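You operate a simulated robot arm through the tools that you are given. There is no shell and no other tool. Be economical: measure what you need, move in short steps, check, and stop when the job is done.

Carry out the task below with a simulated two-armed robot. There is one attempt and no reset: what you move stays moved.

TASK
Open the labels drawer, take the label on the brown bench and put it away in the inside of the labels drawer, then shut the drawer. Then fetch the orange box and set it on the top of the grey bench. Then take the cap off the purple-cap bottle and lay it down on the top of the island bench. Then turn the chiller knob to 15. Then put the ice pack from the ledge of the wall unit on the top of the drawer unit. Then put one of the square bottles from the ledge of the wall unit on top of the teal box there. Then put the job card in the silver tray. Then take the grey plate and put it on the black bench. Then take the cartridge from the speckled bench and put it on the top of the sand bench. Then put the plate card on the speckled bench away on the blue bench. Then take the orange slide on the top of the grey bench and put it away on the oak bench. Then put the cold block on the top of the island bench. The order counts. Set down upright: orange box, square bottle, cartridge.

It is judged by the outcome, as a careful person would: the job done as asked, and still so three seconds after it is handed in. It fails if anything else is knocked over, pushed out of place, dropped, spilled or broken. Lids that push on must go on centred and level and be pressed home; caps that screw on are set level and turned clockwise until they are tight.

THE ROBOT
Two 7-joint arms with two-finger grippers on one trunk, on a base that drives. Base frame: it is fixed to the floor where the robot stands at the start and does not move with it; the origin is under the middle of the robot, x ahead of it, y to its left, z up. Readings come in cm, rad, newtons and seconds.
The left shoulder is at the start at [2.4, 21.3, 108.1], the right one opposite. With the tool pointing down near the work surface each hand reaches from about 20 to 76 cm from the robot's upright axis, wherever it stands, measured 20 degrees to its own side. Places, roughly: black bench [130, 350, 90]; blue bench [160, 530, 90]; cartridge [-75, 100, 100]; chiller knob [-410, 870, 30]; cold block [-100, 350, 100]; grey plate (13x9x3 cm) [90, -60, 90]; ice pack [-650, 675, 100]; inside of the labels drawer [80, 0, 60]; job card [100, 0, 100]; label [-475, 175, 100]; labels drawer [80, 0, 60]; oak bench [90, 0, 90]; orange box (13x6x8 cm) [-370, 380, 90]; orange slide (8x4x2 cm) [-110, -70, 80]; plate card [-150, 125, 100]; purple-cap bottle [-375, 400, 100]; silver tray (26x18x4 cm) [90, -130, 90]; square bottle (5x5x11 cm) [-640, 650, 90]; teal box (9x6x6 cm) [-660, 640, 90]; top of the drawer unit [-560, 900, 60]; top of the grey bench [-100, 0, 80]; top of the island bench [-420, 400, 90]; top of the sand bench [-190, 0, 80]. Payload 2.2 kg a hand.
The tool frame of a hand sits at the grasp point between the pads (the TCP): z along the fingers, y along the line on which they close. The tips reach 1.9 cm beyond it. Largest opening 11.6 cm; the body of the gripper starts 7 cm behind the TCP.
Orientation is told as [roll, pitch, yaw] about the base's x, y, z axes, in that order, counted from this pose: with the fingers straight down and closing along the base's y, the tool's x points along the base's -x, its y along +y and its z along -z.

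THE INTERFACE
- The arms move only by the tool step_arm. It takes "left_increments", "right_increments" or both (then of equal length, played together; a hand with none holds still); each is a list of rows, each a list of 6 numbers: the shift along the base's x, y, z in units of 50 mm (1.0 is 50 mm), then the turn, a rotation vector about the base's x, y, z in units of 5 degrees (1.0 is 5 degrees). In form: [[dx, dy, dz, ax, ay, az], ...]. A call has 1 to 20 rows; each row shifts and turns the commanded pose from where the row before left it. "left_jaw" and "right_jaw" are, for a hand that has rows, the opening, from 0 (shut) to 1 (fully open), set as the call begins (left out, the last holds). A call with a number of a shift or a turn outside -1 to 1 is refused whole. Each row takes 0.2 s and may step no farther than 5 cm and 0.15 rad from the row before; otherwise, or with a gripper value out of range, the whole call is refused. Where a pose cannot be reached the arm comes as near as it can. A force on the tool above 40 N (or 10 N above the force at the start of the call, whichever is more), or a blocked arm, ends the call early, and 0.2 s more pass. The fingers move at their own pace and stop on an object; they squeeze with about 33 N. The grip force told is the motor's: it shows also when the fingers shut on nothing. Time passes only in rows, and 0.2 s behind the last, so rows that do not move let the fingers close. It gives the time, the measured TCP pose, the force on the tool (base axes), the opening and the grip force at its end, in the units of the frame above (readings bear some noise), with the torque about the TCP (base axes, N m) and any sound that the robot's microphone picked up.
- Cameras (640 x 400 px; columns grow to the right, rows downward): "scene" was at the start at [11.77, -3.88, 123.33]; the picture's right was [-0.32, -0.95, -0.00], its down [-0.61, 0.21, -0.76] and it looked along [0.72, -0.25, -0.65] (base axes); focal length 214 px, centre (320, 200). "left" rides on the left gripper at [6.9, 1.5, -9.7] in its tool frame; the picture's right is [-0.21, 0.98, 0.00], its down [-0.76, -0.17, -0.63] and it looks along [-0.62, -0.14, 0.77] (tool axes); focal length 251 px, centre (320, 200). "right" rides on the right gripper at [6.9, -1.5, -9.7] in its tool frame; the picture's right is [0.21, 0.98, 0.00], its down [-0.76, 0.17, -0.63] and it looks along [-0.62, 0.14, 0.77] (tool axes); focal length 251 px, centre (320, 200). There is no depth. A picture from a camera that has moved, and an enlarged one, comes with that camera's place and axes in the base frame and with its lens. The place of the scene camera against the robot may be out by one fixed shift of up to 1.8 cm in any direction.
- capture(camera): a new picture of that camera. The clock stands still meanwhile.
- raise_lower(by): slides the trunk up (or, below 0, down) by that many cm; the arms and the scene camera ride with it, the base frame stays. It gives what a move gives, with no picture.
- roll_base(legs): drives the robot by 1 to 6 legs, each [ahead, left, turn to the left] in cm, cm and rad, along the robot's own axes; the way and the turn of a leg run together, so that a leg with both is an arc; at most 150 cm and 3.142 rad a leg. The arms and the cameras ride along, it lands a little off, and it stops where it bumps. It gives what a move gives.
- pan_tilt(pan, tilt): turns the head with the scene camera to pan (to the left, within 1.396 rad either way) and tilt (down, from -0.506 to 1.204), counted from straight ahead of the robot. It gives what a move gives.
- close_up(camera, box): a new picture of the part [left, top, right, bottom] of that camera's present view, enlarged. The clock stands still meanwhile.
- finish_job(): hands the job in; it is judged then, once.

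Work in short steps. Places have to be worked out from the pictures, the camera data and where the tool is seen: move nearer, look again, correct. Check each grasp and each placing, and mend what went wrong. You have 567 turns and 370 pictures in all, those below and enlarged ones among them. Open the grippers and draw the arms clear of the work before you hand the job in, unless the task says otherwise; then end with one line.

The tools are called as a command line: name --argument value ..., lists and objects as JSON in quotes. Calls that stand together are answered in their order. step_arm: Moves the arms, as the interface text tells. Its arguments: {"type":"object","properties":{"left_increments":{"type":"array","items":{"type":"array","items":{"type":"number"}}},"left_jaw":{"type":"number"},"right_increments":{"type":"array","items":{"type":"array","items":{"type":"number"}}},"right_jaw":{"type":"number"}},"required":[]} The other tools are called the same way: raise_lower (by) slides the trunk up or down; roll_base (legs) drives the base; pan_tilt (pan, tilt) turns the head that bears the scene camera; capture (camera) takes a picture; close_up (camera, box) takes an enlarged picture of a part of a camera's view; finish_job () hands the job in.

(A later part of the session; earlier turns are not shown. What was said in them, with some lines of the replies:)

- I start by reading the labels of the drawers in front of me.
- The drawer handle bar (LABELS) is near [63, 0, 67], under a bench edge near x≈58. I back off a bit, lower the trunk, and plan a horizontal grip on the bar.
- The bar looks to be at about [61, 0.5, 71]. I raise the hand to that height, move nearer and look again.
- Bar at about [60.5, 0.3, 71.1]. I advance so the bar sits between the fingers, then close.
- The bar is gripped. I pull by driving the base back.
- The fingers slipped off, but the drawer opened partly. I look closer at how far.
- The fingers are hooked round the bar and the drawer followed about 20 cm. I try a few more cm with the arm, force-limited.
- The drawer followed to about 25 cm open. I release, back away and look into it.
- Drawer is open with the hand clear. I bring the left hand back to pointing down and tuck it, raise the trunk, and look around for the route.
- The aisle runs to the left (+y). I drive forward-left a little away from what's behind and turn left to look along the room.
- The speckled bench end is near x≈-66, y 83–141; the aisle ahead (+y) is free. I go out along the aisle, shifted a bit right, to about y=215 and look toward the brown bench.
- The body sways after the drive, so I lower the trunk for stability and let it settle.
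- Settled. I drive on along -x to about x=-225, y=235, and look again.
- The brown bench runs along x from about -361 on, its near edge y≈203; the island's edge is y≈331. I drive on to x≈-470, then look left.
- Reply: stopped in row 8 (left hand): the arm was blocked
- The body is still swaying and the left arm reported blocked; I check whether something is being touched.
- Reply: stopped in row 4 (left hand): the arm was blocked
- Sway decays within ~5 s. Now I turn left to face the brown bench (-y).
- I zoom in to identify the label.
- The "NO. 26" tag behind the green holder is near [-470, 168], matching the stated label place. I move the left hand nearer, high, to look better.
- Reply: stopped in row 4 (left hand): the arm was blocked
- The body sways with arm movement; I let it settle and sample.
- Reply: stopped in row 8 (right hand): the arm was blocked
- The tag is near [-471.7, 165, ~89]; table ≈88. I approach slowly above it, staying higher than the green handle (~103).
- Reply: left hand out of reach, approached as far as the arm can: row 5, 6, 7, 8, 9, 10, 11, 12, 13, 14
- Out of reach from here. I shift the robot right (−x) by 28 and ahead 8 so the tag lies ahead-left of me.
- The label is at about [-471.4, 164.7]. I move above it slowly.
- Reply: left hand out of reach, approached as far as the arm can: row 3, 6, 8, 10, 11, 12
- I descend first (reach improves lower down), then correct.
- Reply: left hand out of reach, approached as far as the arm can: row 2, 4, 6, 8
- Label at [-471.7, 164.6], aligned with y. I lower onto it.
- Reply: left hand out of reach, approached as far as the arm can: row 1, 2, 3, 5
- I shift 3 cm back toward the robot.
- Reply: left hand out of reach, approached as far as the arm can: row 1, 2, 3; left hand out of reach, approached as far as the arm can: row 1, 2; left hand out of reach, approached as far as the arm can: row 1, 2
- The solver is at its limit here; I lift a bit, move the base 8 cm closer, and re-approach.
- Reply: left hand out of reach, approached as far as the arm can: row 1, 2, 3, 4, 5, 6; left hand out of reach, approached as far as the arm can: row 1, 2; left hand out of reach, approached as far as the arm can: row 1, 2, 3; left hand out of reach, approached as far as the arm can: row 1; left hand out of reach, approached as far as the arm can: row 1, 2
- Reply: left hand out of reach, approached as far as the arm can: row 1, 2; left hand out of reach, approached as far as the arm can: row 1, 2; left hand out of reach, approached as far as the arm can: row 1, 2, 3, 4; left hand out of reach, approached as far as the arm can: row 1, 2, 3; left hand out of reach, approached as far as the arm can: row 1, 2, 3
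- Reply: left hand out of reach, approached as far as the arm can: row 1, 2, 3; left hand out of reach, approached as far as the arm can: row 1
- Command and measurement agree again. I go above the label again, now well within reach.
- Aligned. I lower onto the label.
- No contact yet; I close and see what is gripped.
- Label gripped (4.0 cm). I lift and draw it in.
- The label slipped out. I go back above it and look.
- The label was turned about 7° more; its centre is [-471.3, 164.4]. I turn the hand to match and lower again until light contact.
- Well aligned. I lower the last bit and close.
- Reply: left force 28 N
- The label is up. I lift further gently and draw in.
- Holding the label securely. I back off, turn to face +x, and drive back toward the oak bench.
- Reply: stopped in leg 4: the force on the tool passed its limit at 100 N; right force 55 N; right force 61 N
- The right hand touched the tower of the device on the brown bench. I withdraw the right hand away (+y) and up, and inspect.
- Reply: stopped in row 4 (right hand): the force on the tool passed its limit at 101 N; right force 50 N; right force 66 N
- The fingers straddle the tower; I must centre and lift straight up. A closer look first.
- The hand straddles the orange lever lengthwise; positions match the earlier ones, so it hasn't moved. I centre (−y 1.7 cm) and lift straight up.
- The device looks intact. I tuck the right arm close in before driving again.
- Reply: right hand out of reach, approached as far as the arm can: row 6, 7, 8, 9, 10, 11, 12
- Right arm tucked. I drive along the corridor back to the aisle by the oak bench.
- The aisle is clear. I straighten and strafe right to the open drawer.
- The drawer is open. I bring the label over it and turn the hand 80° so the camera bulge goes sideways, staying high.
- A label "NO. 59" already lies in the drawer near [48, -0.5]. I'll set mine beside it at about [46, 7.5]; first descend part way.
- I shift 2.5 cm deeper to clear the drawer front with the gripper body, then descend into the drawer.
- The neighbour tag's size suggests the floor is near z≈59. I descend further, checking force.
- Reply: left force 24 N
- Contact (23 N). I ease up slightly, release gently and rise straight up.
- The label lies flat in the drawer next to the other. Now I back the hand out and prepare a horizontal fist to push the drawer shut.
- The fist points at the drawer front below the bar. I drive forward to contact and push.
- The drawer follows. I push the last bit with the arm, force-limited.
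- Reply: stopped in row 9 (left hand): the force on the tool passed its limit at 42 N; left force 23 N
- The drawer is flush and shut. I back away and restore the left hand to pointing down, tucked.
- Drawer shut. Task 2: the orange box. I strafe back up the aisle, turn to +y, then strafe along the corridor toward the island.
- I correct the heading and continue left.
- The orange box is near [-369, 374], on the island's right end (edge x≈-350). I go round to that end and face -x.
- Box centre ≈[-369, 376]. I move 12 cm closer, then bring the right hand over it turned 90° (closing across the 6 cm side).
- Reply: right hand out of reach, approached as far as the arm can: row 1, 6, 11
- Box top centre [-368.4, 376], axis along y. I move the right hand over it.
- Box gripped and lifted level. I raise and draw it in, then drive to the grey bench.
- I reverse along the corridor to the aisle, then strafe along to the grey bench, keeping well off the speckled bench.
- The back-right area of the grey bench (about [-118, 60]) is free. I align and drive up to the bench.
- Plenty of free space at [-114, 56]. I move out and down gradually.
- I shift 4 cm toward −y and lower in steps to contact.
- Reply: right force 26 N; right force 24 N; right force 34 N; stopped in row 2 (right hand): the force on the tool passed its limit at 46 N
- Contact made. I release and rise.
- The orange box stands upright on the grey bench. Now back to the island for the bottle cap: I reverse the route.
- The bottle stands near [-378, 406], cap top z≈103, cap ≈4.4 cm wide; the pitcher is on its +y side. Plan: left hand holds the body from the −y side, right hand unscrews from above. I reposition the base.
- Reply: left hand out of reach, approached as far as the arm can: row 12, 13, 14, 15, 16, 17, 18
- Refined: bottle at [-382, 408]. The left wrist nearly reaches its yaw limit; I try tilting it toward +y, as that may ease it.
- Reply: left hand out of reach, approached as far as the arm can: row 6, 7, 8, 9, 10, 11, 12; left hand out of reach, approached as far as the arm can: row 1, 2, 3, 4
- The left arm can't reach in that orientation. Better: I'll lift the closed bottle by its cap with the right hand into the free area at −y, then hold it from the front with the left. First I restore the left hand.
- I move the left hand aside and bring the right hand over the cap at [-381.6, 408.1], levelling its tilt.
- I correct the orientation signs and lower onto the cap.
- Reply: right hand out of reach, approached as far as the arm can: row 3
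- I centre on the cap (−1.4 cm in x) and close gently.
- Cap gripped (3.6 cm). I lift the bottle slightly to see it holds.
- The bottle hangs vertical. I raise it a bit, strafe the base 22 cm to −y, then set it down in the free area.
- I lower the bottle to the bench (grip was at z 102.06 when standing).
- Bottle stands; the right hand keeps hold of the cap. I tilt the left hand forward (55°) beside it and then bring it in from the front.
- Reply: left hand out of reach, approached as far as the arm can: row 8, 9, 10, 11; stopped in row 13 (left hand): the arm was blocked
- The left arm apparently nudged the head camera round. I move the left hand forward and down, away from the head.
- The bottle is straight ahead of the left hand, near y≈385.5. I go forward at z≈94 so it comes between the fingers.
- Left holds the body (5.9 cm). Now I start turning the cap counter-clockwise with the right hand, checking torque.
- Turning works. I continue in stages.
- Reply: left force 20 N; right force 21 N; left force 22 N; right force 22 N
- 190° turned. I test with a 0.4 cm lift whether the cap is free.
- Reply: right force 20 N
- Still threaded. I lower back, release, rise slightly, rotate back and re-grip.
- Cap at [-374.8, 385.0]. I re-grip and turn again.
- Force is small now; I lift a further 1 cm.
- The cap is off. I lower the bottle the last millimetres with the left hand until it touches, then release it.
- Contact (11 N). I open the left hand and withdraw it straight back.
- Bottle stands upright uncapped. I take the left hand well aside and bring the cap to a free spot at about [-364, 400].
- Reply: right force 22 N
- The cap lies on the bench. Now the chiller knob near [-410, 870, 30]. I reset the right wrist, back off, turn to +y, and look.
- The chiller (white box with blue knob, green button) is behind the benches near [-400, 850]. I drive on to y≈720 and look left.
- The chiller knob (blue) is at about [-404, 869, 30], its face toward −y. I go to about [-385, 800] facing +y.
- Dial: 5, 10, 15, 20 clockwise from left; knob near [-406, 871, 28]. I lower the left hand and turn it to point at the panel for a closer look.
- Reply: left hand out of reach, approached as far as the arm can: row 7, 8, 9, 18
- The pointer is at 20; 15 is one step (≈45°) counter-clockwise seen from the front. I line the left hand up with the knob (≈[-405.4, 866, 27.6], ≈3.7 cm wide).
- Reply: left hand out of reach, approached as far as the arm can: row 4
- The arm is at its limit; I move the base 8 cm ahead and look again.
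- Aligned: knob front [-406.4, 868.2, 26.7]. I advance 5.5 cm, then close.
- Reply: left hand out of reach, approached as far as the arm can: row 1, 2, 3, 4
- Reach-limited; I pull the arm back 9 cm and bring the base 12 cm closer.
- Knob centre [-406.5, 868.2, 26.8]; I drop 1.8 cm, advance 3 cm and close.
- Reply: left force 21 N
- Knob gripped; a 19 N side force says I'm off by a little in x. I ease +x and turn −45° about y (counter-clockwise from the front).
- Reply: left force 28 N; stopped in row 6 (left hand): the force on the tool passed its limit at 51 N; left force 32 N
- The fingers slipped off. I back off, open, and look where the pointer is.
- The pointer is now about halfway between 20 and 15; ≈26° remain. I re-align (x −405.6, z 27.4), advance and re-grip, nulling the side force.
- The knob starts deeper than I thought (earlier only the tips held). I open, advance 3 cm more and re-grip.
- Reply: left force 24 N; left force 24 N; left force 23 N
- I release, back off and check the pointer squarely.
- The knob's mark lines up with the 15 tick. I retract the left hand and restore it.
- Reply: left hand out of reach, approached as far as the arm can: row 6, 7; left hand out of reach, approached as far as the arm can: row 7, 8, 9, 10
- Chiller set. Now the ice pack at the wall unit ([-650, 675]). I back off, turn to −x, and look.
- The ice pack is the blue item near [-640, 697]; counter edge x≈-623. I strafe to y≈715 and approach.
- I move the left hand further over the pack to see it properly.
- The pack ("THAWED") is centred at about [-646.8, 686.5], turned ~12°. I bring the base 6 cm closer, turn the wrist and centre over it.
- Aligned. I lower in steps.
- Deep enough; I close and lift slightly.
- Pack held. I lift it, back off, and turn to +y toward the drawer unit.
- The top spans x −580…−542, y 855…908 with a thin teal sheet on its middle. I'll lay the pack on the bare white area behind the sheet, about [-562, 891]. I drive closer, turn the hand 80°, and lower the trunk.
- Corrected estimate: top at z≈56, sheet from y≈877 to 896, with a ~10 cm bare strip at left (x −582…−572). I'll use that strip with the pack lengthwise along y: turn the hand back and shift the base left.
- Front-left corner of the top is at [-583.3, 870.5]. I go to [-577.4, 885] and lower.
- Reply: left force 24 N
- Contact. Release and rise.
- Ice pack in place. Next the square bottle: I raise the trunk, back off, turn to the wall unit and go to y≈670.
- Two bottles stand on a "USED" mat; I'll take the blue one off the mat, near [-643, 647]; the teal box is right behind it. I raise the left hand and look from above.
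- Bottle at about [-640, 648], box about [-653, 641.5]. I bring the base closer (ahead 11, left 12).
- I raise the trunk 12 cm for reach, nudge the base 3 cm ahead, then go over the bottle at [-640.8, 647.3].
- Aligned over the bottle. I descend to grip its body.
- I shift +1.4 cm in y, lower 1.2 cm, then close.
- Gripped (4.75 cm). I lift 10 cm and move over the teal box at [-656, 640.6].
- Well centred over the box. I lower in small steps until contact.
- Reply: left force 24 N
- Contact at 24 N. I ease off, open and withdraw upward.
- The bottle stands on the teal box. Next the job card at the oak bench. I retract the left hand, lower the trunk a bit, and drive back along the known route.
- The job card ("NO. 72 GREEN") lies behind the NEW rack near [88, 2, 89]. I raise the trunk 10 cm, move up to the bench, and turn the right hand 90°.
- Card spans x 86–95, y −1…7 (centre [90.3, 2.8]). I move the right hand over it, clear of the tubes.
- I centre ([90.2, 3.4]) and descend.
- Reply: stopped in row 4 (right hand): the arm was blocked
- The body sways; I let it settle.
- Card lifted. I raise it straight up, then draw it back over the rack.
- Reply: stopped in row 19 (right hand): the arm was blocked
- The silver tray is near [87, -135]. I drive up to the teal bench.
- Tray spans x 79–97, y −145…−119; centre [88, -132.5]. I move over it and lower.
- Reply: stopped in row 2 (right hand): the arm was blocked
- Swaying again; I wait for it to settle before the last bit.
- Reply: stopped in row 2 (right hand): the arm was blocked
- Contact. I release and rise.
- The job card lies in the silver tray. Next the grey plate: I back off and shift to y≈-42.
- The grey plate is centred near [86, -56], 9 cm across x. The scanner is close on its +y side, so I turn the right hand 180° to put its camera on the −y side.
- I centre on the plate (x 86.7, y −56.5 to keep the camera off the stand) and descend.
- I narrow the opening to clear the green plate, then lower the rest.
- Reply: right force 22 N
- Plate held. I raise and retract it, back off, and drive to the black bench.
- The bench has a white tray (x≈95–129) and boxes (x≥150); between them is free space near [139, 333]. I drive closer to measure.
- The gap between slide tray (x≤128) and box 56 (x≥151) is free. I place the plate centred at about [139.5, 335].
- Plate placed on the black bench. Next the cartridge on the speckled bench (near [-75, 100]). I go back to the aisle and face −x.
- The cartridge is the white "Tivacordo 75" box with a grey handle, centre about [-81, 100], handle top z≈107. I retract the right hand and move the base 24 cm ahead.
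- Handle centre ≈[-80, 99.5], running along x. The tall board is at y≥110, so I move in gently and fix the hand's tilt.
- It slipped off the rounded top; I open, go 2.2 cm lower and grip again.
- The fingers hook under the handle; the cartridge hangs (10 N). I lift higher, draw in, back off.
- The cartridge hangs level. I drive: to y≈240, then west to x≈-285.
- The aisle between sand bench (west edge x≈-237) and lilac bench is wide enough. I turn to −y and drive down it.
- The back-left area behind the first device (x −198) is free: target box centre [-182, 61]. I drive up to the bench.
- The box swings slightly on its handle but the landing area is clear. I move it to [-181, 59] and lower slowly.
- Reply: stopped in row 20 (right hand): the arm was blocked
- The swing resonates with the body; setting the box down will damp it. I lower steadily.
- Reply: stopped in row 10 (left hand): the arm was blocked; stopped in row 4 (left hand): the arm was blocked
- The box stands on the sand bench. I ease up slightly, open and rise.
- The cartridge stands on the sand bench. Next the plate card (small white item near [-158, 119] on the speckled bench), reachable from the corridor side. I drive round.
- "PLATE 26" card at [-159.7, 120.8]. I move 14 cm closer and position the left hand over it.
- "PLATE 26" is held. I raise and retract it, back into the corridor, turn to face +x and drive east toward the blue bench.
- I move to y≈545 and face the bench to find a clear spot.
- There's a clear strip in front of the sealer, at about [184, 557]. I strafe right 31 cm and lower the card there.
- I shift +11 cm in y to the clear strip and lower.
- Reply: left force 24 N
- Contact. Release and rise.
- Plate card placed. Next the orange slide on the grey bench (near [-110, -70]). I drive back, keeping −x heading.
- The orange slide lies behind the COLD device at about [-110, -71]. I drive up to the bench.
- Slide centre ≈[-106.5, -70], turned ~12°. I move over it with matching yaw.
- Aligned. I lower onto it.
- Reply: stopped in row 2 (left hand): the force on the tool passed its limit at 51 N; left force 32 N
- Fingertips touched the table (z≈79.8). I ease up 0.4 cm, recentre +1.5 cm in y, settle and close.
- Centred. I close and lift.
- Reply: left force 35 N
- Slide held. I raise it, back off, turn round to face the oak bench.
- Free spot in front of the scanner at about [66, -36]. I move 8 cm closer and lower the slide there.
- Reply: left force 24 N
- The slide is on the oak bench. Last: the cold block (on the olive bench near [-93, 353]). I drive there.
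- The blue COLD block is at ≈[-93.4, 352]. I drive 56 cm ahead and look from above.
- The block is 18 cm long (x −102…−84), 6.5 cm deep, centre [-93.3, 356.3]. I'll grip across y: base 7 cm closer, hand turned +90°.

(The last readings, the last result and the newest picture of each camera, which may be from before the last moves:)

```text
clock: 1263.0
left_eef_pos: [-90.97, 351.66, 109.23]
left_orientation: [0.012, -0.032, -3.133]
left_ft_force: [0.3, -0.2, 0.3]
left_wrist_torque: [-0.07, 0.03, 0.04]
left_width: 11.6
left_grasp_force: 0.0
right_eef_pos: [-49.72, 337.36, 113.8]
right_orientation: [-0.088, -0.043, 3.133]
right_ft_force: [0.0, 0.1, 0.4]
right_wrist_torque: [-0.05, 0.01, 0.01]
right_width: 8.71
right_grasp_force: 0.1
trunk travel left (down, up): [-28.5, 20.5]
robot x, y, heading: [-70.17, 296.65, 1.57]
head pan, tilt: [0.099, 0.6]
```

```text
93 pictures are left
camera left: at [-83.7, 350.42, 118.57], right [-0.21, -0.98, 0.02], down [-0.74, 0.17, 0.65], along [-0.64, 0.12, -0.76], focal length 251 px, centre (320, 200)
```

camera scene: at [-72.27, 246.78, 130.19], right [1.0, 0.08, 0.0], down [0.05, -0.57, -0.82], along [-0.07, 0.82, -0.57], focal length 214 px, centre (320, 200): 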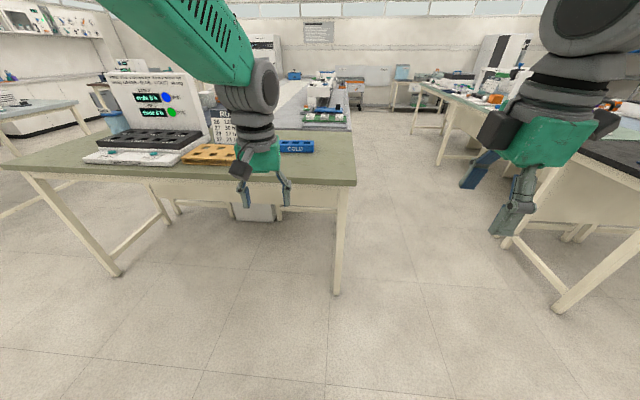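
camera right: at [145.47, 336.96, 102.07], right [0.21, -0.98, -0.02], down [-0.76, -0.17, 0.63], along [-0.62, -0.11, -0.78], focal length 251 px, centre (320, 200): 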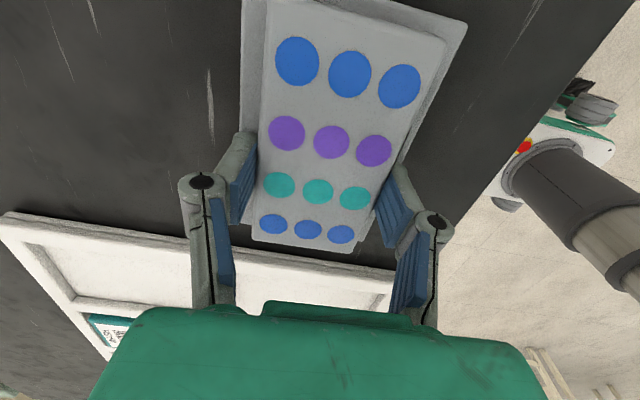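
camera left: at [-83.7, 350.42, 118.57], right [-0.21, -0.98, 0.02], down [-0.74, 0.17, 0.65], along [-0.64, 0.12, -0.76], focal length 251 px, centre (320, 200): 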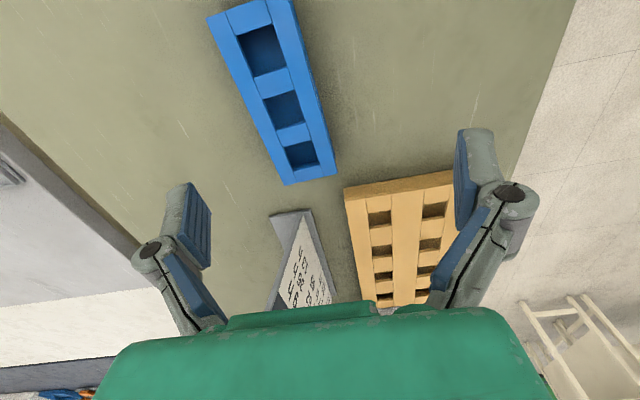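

step_arm --left_increments '[[-0.12, 0.24, -0.2, 0, 0, 0], [-0.12, 0.24, -0.2, 0, 0, 0], [-0.1, 0.24, -0.3, 0, 0, 0], [0, 0, -0.4, 0, 0, 0], [0, 0, -0.4, 0, 0, 0], [0, 0, -0.4, 0, 0, 0], [0, 0, -0.4, 0, 0, 0], [0, 0, -0.4, 0, 0, 0], [0, 0, -0.3, 0, 0, 0], [0, 0, 0, 0, 0, 0], [0, 0, 0, 0, 0, 0]]'

capture --camera "left"

```text
clock: 1265.4
left_eef_pos: [-92.6, 355.38, 94.3]
left_orientation: [0.014, -0.037, -3.135]
left_ft_force: [0.7, 0.4, -0.9]
left_wrist_torque: [-0.01, -0.03, 0.03]
left_width: 11.59
left_grasp_force: 0.0
right_eef_pos: [-49.71, 337.28, 113.89]
right_orientation: [-0.087, -0.042, 3.133]
right_ft_force: [-0.5, 0.0, 0.1]
right_wrist_torque: [-0.02, -0.01, -0.03]
right_width: 8.71
right_grasp_force: 0.2
trunk travel left (down, up): [-28.5, 20.5]
robot x, y, heading: [-69.97, 296.75, 1.567]
head pan, tilt: [0.099, 0.6]
```

```text
92 pictures are left
camera left: at [-85.34, 353.94, 103.52], right [-0.21, -0.98, 0.02], down [-0.73, 0.17, 0.66], along [-0.65, 0.12, -0.75], focal length 251 px, centre (320, 200)
```

left: 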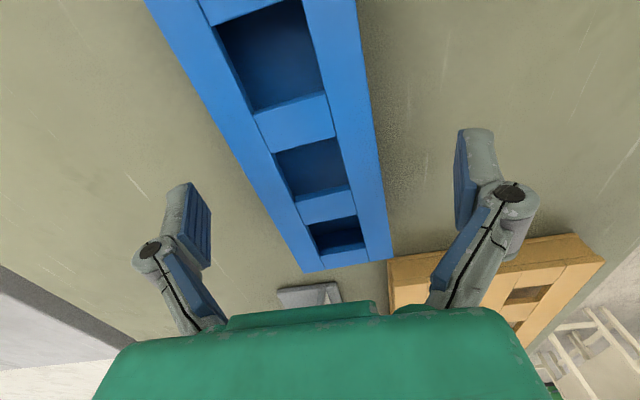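

step_arm --left_increments '[[0, 0, -0.25, 0, 0, 0], [0, 0, -0.25, 0, 0, 0], [0, 0, -0.2, 0, 0, 0], [0, 0, 0, 0, 0, 0]]'

step_arm --left_increments '[[0, 0, 0, 0, 0, 0], [0, 0, 0, 0, 0, 0], [0, 0, 0, 0, 0, 0], [0, 0, 0, 0, 0, 0]]' --left_jaw 0

step_arm --left_increments '[[0, 0, 0.1, 0, 0, 0], [0, 0, 0.15, 0, 0, 0], [0, 0, 0.2, 0, 0, 0], [0, 0, 0.2, 0, 0, 0], [0, 0, 0.2, 0, 0, 0], [0, 0, 0, 0, 0, 0]]'

capture --camera "left"

```text
clock: 1266.4
left_eef_pos: [-92.57, 355.42, 90.55]
left_orientation: [0.015, -0.036, -3.136]
left_ft_force: [0.0, -0.4, 0.3]
left_wrist_torque: [0.0, 0.0, -0.04]
left_width: 11.6
left_grasp_force: 0.1
right_eef_pos: [-49.61, 337.24, 113.84]
right_orientation: [-0.087, -0.04, 3.132]
right_ft_force: [1.0, 0.2, 0.4]
right_wrist_torque: [0.0, -0.01, 0.0]
right_width: 8.7
right_grasp_force: 0.0
trunk travel left (down, up): [-28.5, 20.5]
robot x, y, heading: [-70.24, 296.65, 1.567]
head pan, tilt: [0.099, 0.6]
```

```text
clock: 1267.4
left_eef_pos: [-92.63, 355.46, 90.65]
left_orientation: [0.012, -0.037, -3.136]
left_ft_force: [-0.2, 4.4, 7.3]
left_wrist_torque: [0.48, -0.33, 0.13]
left_width: 7.53
left_grasp_force: 33.3
right_eef_pos: [-49.62, 337.31, 113.81]
right_orientation: [-0.087, -0.042, 3.133]
right_ft_force: [-0.3, -0.5, 0.8]
right_wrist_torque: [0.02, -0.04, -0.02]
right_width: 8.72
right_grasp_force: 0.1
trunk travel left (down, up): [-28.5, 20.5]
robot x, y, heading: [-69.79, 296.71, 1.57]
head pan, tilt: [0.099, 0.6]
```

```text
clock: 1268.8
left_eef_pos: [-92.65, 355.41, 94.81]
left_orientation: [0.014, -0.038, -3.138]
left_ft_force: [-1.2, 0.1, -5.9]
left_wrist_torque: [0.01, -0.08, -0.02]
left_width: 7.52
left_grasp_force: 33.0
right_eef_pos: [-49.72, 337.36, 113.89]
right_orientation: [-0.087, -0.042, 3.133]
right_ft_force: [1.4, -0.4, 0.2]
right_wrist_torque: [0.02, 0.0, -0.01]
right_width: 8.7
right_grasp_force: 0.0
trunk travel left (down, up): [-28.5, 20.5]
robot x, y, heading: [-70.3, 296.75, 1.57]
head pan, tilt: [0.099, 0.6]
```

```text
91 pictures are left
camera left: at [-85.32, 354.01, 104.08], right [-0.21, -0.98, 0.02], down [-0.73, 0.17, 0.66], along [-0.65, 0.12, -0.75], focal length 251 px, centre (320, 200)
```

left: 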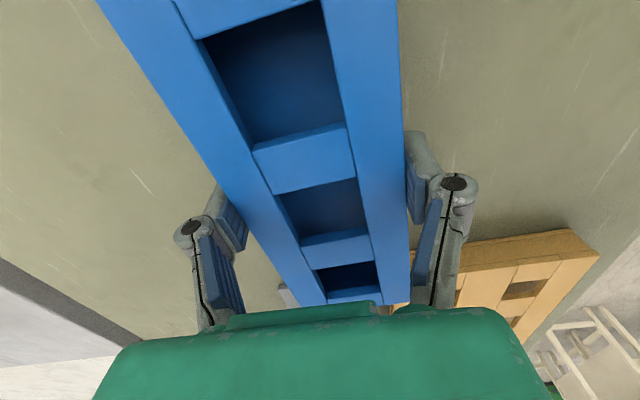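

The cold block is held (6 N). I lift and retract it, back into the corridor, face −x and drive to the island.

step_arm --left_increments '[[0, 0, 0.3, 0, 0, 0], [0, 0, 0.3, 0, 0, 0], [0, 0, 0.3, 0, 0, 0], [0, 0, 0.3, 0, 0, 0], [0, 0, 0.3, 0, 0, 0], [0, 0, 0.3, 0, 0, 0], [0, 0, 0.3, 0, 0, 0], [0, -0.1, 0.3, 0, 0, 0], [0, -0.2, 0.3, 0, 0, 0], [0, -0.3, 0.3, 0, 0, 0], [0, -0.3, 0.2, 0, 0, 0], [0, -0.3, 0, 0, 0, 0], [0, -0.3, 0, 0, 0, 0]]'

roll_base --legs '[[-58, 0, 0], [0, 0, 0.785], [0, 0, 0.785], [115, 0, 0], [110, 0, 0]]'

capture --camera "left"

```text
clock: 1271.6
left_eef_pos: [-92.5, 347.6, 110.74]
left_orientation: [0.013, -0.036, -3.137]
left_ft_force: [0.2, 0.3, -5.6]
left_wrist_torque: [0.01, -0.05, 0.0]
left_width: 7.51
left_grasp_force: 32.5
right_eef_pos: [-49.74, 337.27, 113.93]
right_orientation: [-0.088, -0.041, 3.133]
right_ft_force: [0.1, -0.2, 0.5]
right_wrist_torque: [-0.01, 0.02, 0.02]
right_width: 8.68
right_grasp_force: 0.0
trunk travel left (down, up): [-28.5, 20.5]
robot x, y, heading: [-69.67, 296.64, 1.566]
head pan, tilt: [0.099, 0.6]
```

```text
clock: 1289.8
left_eef_pos: [-346.53, 207.61, 110.6]
left_orientation: [0.017, -0.035, -1.515]
left_ft_force: [-0.4, 0.6, -5.3]
left_wrist_torque: [0.06, 0.01, 0.0]
left_width: 7.43
left_grasp_force: 32.7
right_eef_pos: [-338.39, 250.94, 113.81]
right_orientation: [-0.088, -0.04, -1.53]
right_ft_force: [0.4, -0.3, -0.4]
right_wrist_torque: [-0.02, 0.03, 0.01]
right_width: 8.67
right_grasp_force: 0.0
trunk travel left (down, up): [-28.5, 20.5]
robot x, y, heading: [-296.55, 232.86, -3.091]
head pan, tilt: [0.099, 0.6]
```

```text
90 pictures are left
camera left: at [-345.6, 214.87, 119.99], right [0.99, -0.16, 0.02], down [-0.14, -0.74, 0.66], along [-0.09, -0.65, -0.75], focal length 251 px, centre (320, 200)
```

left: 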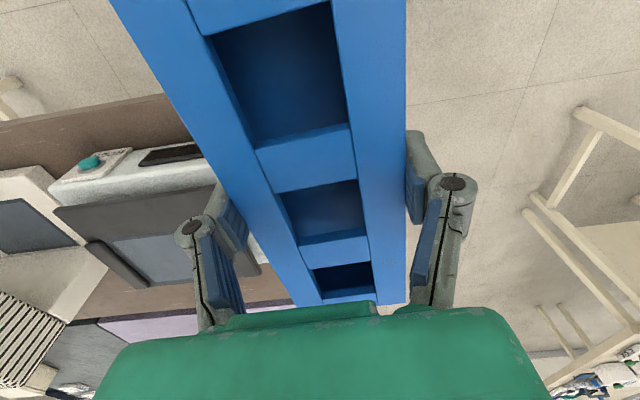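

roll_base --legs '[[-5, 0, -0.05], [0, -66, 0], [0, -66, 0]]'

pan_tilt --pan 0.0 --tilt 0.65

capture --camera "scene"

```text
clock: 1297.2
left_eef_pos: [-342.09, 341.36, 110.89]
left_orientation: [0.011, -0.038, -1.56]
left_ft_force: [0.1, -0.1, -5.6]
left_wrist_torque: [0.07, 0.0, -0.01]
left_width: 7.4
left_grasp_force: 32.8
right_eef_pos: [-332.05, 384.37, 113.9]
right_orientation: [-0.089, -0.043, -1.572]
right_ft_force: [-0.5, -0.1, -0.8]
right_wrist_torque: [0.0, 0.0, 0.01]
right_width: 8.72
right_grasp_force: 0.0
trunk travel left (down, up): [-28.5, 20.5]
robot x, y, heading: [-291.84, 364.12, -3.134]
head pan, tilt: [0.099, 0.6]
```

```text
clock: 1297.9
left_eef_pos: [-341.91, 341.62, 110.97]
left_orientation: [0.012, -0.04, -1.56]
left_ft_force: [0.0, -0.4, -5.5]
left_wrist_torque: [0.05, -0.04, -0.01]
left_width: 7.44
left_grasp_force: 33.3
right_eef_pos: [-331.75, 384.52, 114.01]
right_orientation: [-0.094, -0.045, -1.572]
right_ft_force: [0.0, 0.5, 0.7]
right_wrist_torque: [-0.01, 0.02, -0.04]
right_width: 8.68
right_grasp_force: 0.0
trunk travel left (down, up): [-28.5, 20.5]
robot x, y, heading: [-291.74, 364.48, -3.136]
head pan, tilt: [0.0, 0.649]
```

```text
89 pictures are left
camera scene: at [-305.24, 364.1, 129.76], right [-0.01, 1.0, -0.01], down [0.61, 0.0, -0.79], along [-0.79, -0.01, -0.61], focal length 214 px, centre (320, 200)
```

scene: 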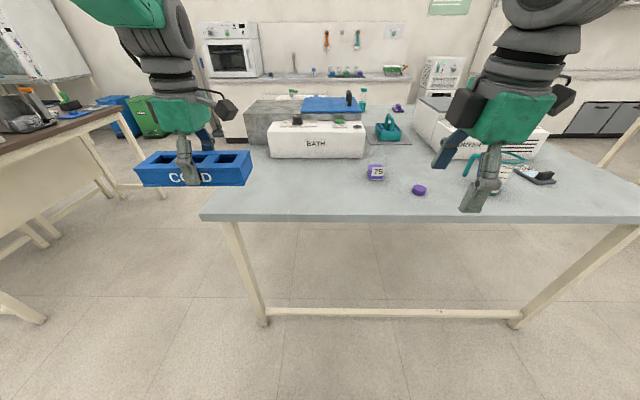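

The free area near [-368, 350] is clear. I move 17 cm ahead and lower the block there.

roll_base --legs '[[17, 0, 0]]'

step_arm --left_increments '[[-0.2, 0.15, -0.2, 0, 0, 0], [-0.2, 0.15, -0.2, 0, 0, 0], [-0.2, 0.15, -0.2, 0, 0, 0], [-0.2, 0.15, -0.2, 0, 0, 0], [-0.2, 0.15, -0.2, 0, 0, 0], [-0.2, 0.15, -0.2, 0, 0, 0], [-0.2, 0.15, -0.2, 0, 0, 0], [-0.2, 0.15, -0.2, 0, 0, 0], [-0.2, 0.15, -0.3, 0, 0, 0], [0, 0, -0.3, 0, 0, 0], [0, 0, -0.3, 0, 0, 0], [0, 0, 0, 0, 0, 0], [0, 0, 0, 0, 0, 0], [0, 0, 0, 0, 0, 0]]'

capture --camera "left"

capture --camera "scene"

```text
clock: 1299.4
left_eef_pos: [-358.06, 339.95, 110.78]
left_orientation: [0.01, -0.028, -1.553]
left_ft_force: [-0.6, -0.8, -5.8]
left_wrist_torque: [0.07, 0.04, 0.0]
left_width: 7.43
left_grasp_force: 32.9
right_eef_pos: [-348.16, 382.85, 114.21]
right_orientation: [-0.094, -0.034, -1.567]
right_ft_force: [-0.5, -0.7, -0.8]
right_wrist_torque: [0.04, 0.02, 0.01]
right_width: 8.7
right_grasp_force: 0.0
trunk travel left (down, up): [-28.5, 20.5]
robot x, y, heading: [-308.18, 363.89, -3.13]
head pan, tilt: [0.0, 0.649]
```

```text
clock: 1302.4
left_eef_pos: [-367.04, 346.45, 98.49]
left_orientation: [0.011, -0.019, -1.536]
left_ft_force: [0.6, -0.9, -5.6]
left_wrist_torque: [0.04, -0.02, -0.04]
left_width: 7.41
left_grasp_force: 32.9
right_eef_pos: [-348.13, 383.54, 114.14]
right_orientation: [-0.094, -0.038, -1.568]
right_ft_force: [0.4, -0.2, -0.2]
right_wrist_torque: [-0.03, 0.0, 0.0]
right_width: 8.71
right_grasp_force: 0.0
trunk travel left (down, up): [-28.5, 20.5]
robot x, y, heading: [-307.89, 363.6, -3.13]
head pan, tilt: [0.0, 0.649]
```

```text
88 pictures are left
camera left: at [-365.85, 353.57, 107.85], right [0.98, -0.18, 0.02], down [-0.15, -0.75, 0.65], along [-0.1, -0.64, -0.76], focal length 251 px, centre (320, 200)
```

left: 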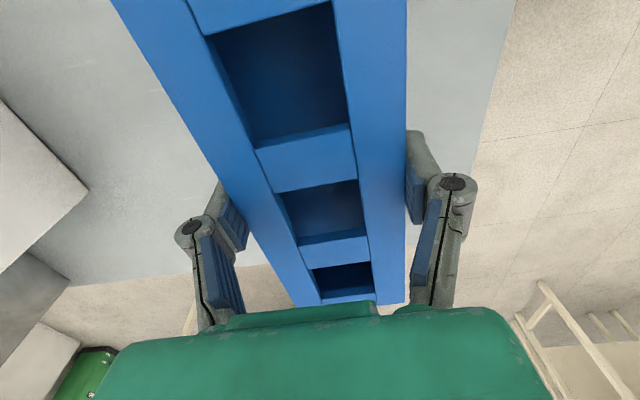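

```text
87 pictures are left
camera scene: at [-321.72, 363.01, 129.75], right [-0.01, 1.0, 0.0], down [0.61, 0.01, -0.79], along [-0.79, -0.01, -0.61], focal length 214 px, centre (320, 200)
```

scene: 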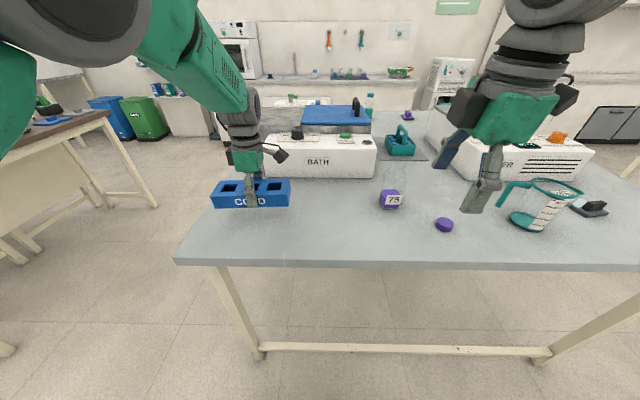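

step_arm --left_increments '[[0, 0.2, -0.2, 0, 0, 0], [0, 0.2, -0.2, 0, 0, 0], [0, 0.1, -0.2, 0, 0, 0], [0, 0, -0.2, 0, 0, 0], [0, 0, -0.2, 0, 0, 0], [0, 0, -0.2, 0, 0, 0], [0, 0, 0, 0, 0, 0]]'

step_arm --left_increments '[[0, 0, -0.1, 0, 0, 0], [0, 0, 0, 0, 0, 0]]'

step_arm --left_increments '[[0, 0, -0.08, 0, 0, 0], [0, 0, 0, 0, 0, 0]]'

step_arm --left_increments '[[0, 0, -0.08, 0, 0, 0], [0, 0, 0, 0, 0, 0]]'

```text
clock: 1304.0
left_eef_pos: [-367.19, 348.85, 92.55]
left_orientation: [0.012, -0.016, -1.53]
left_ft_force: [0.4, -0.7, -6.2]
left_wrist_torque: [0.02, 0.02, 0.0]
left_width: 7.45
left_grasp_force: 33.1
right_eef_pos: [-347.98, 383.44, 114.17]
right_orientation: [-0.094, -0.036, -1.569]
right_ft_force: [-0.1, 0.9, 0.0]
right_wrist_torque: [-0.03, 0.0, 0.01]
right_width: 8.69
right_grasp_force: 0.0
trunk travel left (down, up): [-28.5, 20.5]
robot x, y, heading: [-307.9, 363.72, -3.134]
head pan, tilt: [0.0, 0.649]
```

```text
clock: 1304.6
left_eef_pos: [-367.22, 348.92, 92.04]
left_orientation: [0.01, -0.018, -1.531]
left_ft_force: [0.8, 0.3, -4.8]
left_wrist_torque: [0.04, 0.03, 0.0]
left_width: 7.43
left_grasp_force: 33.1
right_eef_pos: [-348.02, 383.48, 114.13]
right_orientation: [-0.093, -0.038, -1.567]
right_ft_force: [-0.5, 0.0, 0.0]
right_wrist_torque: [0.0, -0.03, -0.05]
right_width: 8.71
right_grasp_force: 0.0
trunk travel left (down, up): [-28.5, 20.5]
robot x, y, heading: [-308.04, 363.84, -3.131]
head pan, tilt: [0.0, 0.649]
```

```text
clock: 1305.2
left_eef_pos: [-367.27, 348.92, 91.65]
left_orientation: [0.01, -0.019, -1.535]
left_ft_force: [0.6, -0.1, -5.3]
left_wrist_torque: [0.04, 0.01, -0.02]
left_width: 7.43
left_grasp_force: 33.1
right_eef_pos: [-347.94, 383.51, 114.23]
right_orientation: [-0.094, -0.038, -1.565]
right_ft_force: [-0.8, -0.7, 0.4]
right_wrist_torque: [-0.02, 0.03, 0.01]
right_width: 8.69
right_grasp_force: 0.0
trunk travel left (down, up): [-28.5, 20.5]
robot x, y, heading: [-307.96, 363.86, -3.131]
head pan, tilt: [0.0, 0.649]
```

```text
clock: 1305.8
left_eef_pos: [-367.02, 348.81, 91.31]
left_orientation: [0.013, -0.021, -1.534]
left_ft_force: [0.4, 0.1, -5.1]
left_wrist_torque: [0.05, 0.0, -0.03]
left_width: 7.43
left_grasp_force: 33.0
right_eef_pos: [-347.95, 383.45, 114.17]
right_orientation: [-0.094, -0.039, -1.568]
right_ft_force: [0.3, 0.7, 0.8]
right_wrist_torque: [0.02, 0.0, -0.02]
right_width: 8.69
right_grasp_force: 0.1
trunk travel left (down, up): [-28.5, 20.5]
robot x, y, heading: [-308.38, 363.99, -3.13]
head pan, tilt: [0.0, 0.649]
```

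step_arm --left_increments '[[0, 0, -0.08, 0, 0, 0], [0, 0, 0, 0, 0, 0]]'

step_arm --left_increments '[[0, 0, -0.06, 0, 0, 0], [0, 0, 0, 0, 0, 0]]'

step_arm --left_increments '[[0, 0, -0.05, 0, 0, 0], [0, 0, 0, 0, 0, 0]]'

```text
clock: 1306.4
left_eef_pos: [-367.1, 349.07, 90.97]
left_orientation: [0.007, -0.022, -1.537]
left_ft_force: [-0.2, -0.4, -3.2]
left_wrist_torque: [-0.19, -0.09, -0.03]
left_width: 7.4
left_grasp_force: 33.1
right_eef_pos: [-347.94, 383.45, 114.05]
right_orientation: [-0.095, -0.039, -1.566]
right_ft_force: [-0.2, -0.1, 0.0]
right_wrist_torque: [-0.04, -0.03, 0.01]
right_width: 8.69
right_grasp_force: 0.0
trunk travel left (down, up): [-28.5, 20.5]
robot x, y, heading: [-308.11, 364.16, -3.124]
head pan, tilt: [0.0, 0.649]
```

```text
clock: 1307.0
left_eef_pos: [-367.18, 349.0, 90.74]
left_orientation: [0.004, -0.021, -1.538]
left_ft_force: [-0.3, -1.3, 8.2]
left_wrist_torque: [-0.47, -0.15, -0.13]
left_width: 7.45
left_grasp_force: 33.4
right_eef_pos: [-347.88, 383.52, 114.27]
right_orientation: [-0.096, -0.04, -1.567]
right_ft_force: [0.0, -0.1, 0.4]
right_wrist_torque: [0.0, 0.01, 0.0]
right_width: 8.7
right_grasp_force: 0.0
trunk travel left (down, up): [-28.5, 20.5]
robot x, y, heading: [-308.24, 364.31, -3.131]
head pan, tilt: [0.0, 0.649]
```

```text
clock: 1307.6
left_eef_pos: [-367.0, 349.12, 90.82]
left_orientation: [0.001, -0.024, -1.538]
left_ft_force: [-3.6, 0.6, 21.6]
left_wrist_torque: [0.86, -0.04, 0.01]
left_width: 7.47
left_grasp_force: 32.5
right_eef_pos: [-347.91, 383.47, 114.28]
right_orientation: [-0.097, -0.039, -1.568]
right_ft_force: [0.4, 0.4, 0.1]
right_wrist_torque: [0.01, 0.0, 0.0]
right_width: 8.7
right_grasp_force: 0.0
trunk travel left (down, up): [-28.5, 20.5]
robot x, y, heading: [-308.04, 364.12, -3.13]
head pan, tilt: [0.0, 0.649]
```

The block is down. I release, rise, and back away.

step_arm --left_increments '[[0, 0, 0, 0, 0, 0], [0, 0, 0, 0, 0, 0], [0, 0, 0, 0, 0, 0]]' --left_jaw 1

step_arm --left_increments '[[0, 0, 0.2, 0, 0, 0], [0, 0, 0.3, 0, 0, 0], [0, 0, 0.4, 0, 0, 0], [0, 0, 0.4, 0, 0, 0], [0, 0, 0.4, 0, 0, 0], [0, 0, 0.4, 0, 0, 0], [0, 0, 0.4, 0, 0, 0], [0.2, 0, 0.4, 0, 0, 0], [0.3, 0, 0.4, 0, 0, 0], [0.3, 0, 0, 0, 0, 0]]'

roll_base --legs '[[-22, 0, 0]]'

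capture --camera "scene"

```text
clock: 1308.4
left_eef_pos: [-367.03, 349.05, 90.23]
left_orientation: [0.012, -0.024, -1.536]
left_ft_force: [0.3, -0.3, 0.4]
left_wrist_torque: [0.01, 0.02, -0.02]
left_width: 11.6
left_grasp_force: 0.1
right_eef_pos: [-348.02, 383.53, 114.16]
right_orientation: [-0.095, -0.038, -1.567]
right_ft_force: [-0.2, 0.8, -0.2]
right_wrist_torque: [-0.01, -0.03, 0.02]
right_width: 8.7
right_grasp_force: 0.0
trunk travel left (down, up): [-28.5, 20.5]
robot x, y, heading: [-308.32, 363.77, -3.129]
head pan, tilt: [0.0, 0.649]
```

```text
clock: 1310.4
left_eef_pos: [-362.44, 348.08, 97.11]
left_orientation: [0.194, -0.01, -1.516]
left_ft_force: [0.2, -0.4, 0.0]
left_wrist_torque: [-0.02, -0.01, 0.02]
left_width: 11.6
left_grasp_force: 0.0
right_eef_pos: [-347.68, 383.59, 113.91]
right_orientation: [-0.09, -0.038, -1.566]
right_ft_force: [1.2, -0.2, 0.5]
right_wrist_torque: [0.02, 0.04, 0.03]
right_width: 8.69
right_grasp_force: 0.1
trunk travel left (down, up): [-28.5, 20.5]
robot x, y, heading: [-308.31, 363.89, -3.13]
head pan, tilt: [0.0, 0.649]
stopped in row 10 (left hand): the arm was blocked; the commanded pose is now the measured one
```

```text
clock: 1312.1
left_eef_pos: [-340.44, 348.32, 97.36]
left_orientation: [0.189, -0.01, -1.518]
left_ft_force: [0.6, -0.4, 0.2]
left_wrist_torque: [0.06, 0.0, 0.01]
left_width: 11.6
left_grasp_force: 0.0
right_eef_pos: [-325.52, 383.77, 114.0]
right_orientation: [-0.088, -0.039, -1.569]
right_ft_force: [0.5, 0.0, -0.3]
right_wrist_torque: [-0.03, 0.04, -0.03]
right_width: 8.71
right_grasp_force: 0.1
trunk travel left (down, up): [-28.5, 20.5]
robot x, y, heading: [-285.92, 364.24, -3.131]
head pan, tilt: [0.0, 0.649]
```

```text
86 pictures are left
camera scene: at [-299.6, 363.35, 129.76], right [-0.01, 1.0, 0.0], down [0.61, 0.01, -0.79], along [-0.79, -0.01, -0.61], focal length 214 px, centre (320, 200)
```

scene: 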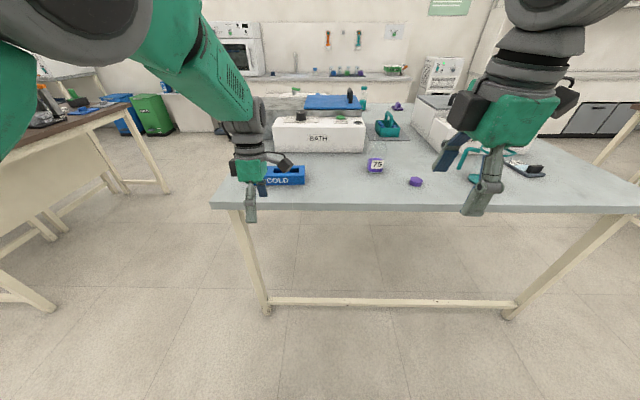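

close_up --camera "scene" --box '[200, 110, 460, 230]'

```text
2.46 times, centred on (330, 170) of scene
camera zoom: at [-299.6, 363.35, 129.76], right [-0.01, 1.0, 0.0], down [0.61, 0.01, -0.79], along [-0.79, -0.01, -0.61], focal length 528 px, centre (295, 274)
```

zoom: 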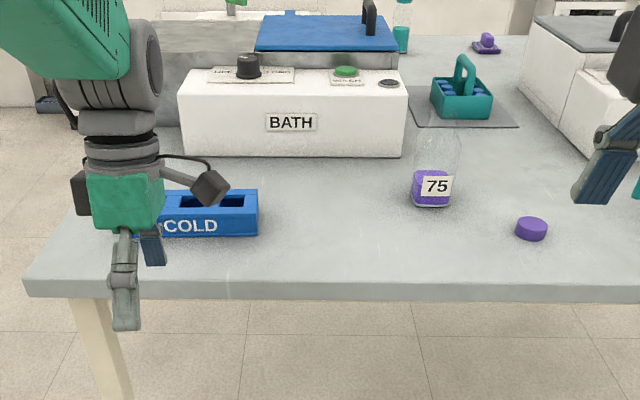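

The block lies flat and everything on the island is in order. I back off a little more so the arms are clear, then hand in.

roll_base --legs '[[-15, 0, 0]]'

finish_job

```text
clock: 1313.5
left_eef_pos: [-325.54, 348.24, 97.21]
left_orientation: [0.193, -0.009, -1.514]
left_ft_force: [-0.2, 0.4, 0.2]
left_wrist_torque: [-0.02, 0.03, -0.04]
left_width: 11.62
left_grasp_force: 0.1
right_eef_pos: [-310.6, 383.93, 113.65]
right_orientation: [-0.08, -0.038, -1.569]
right_ft_force: [0.3, -0.5, -0.4]
right_wrist_torque: [0.03, 0.01, 0.0]
right_width: 8.7
right_grasp_force: 0.0
trunk travel left (down, up): [-28.5, 20.5]
robot x, y, heading: [-271.36, 363.76, -3.131]
head pan, tilt: [0.0, 0.649]
```

```text
The job is handed in.
```

All twelve steps are done in order and handed in; three things to know: to get at its cap I moved the purple-cap bottle about 20 cm along the island bench, my right gripper once pressed on the orange lever of the device on the brown bench (it looked unmoved), and the chiller knob was judged to be at 15 from the pictures.
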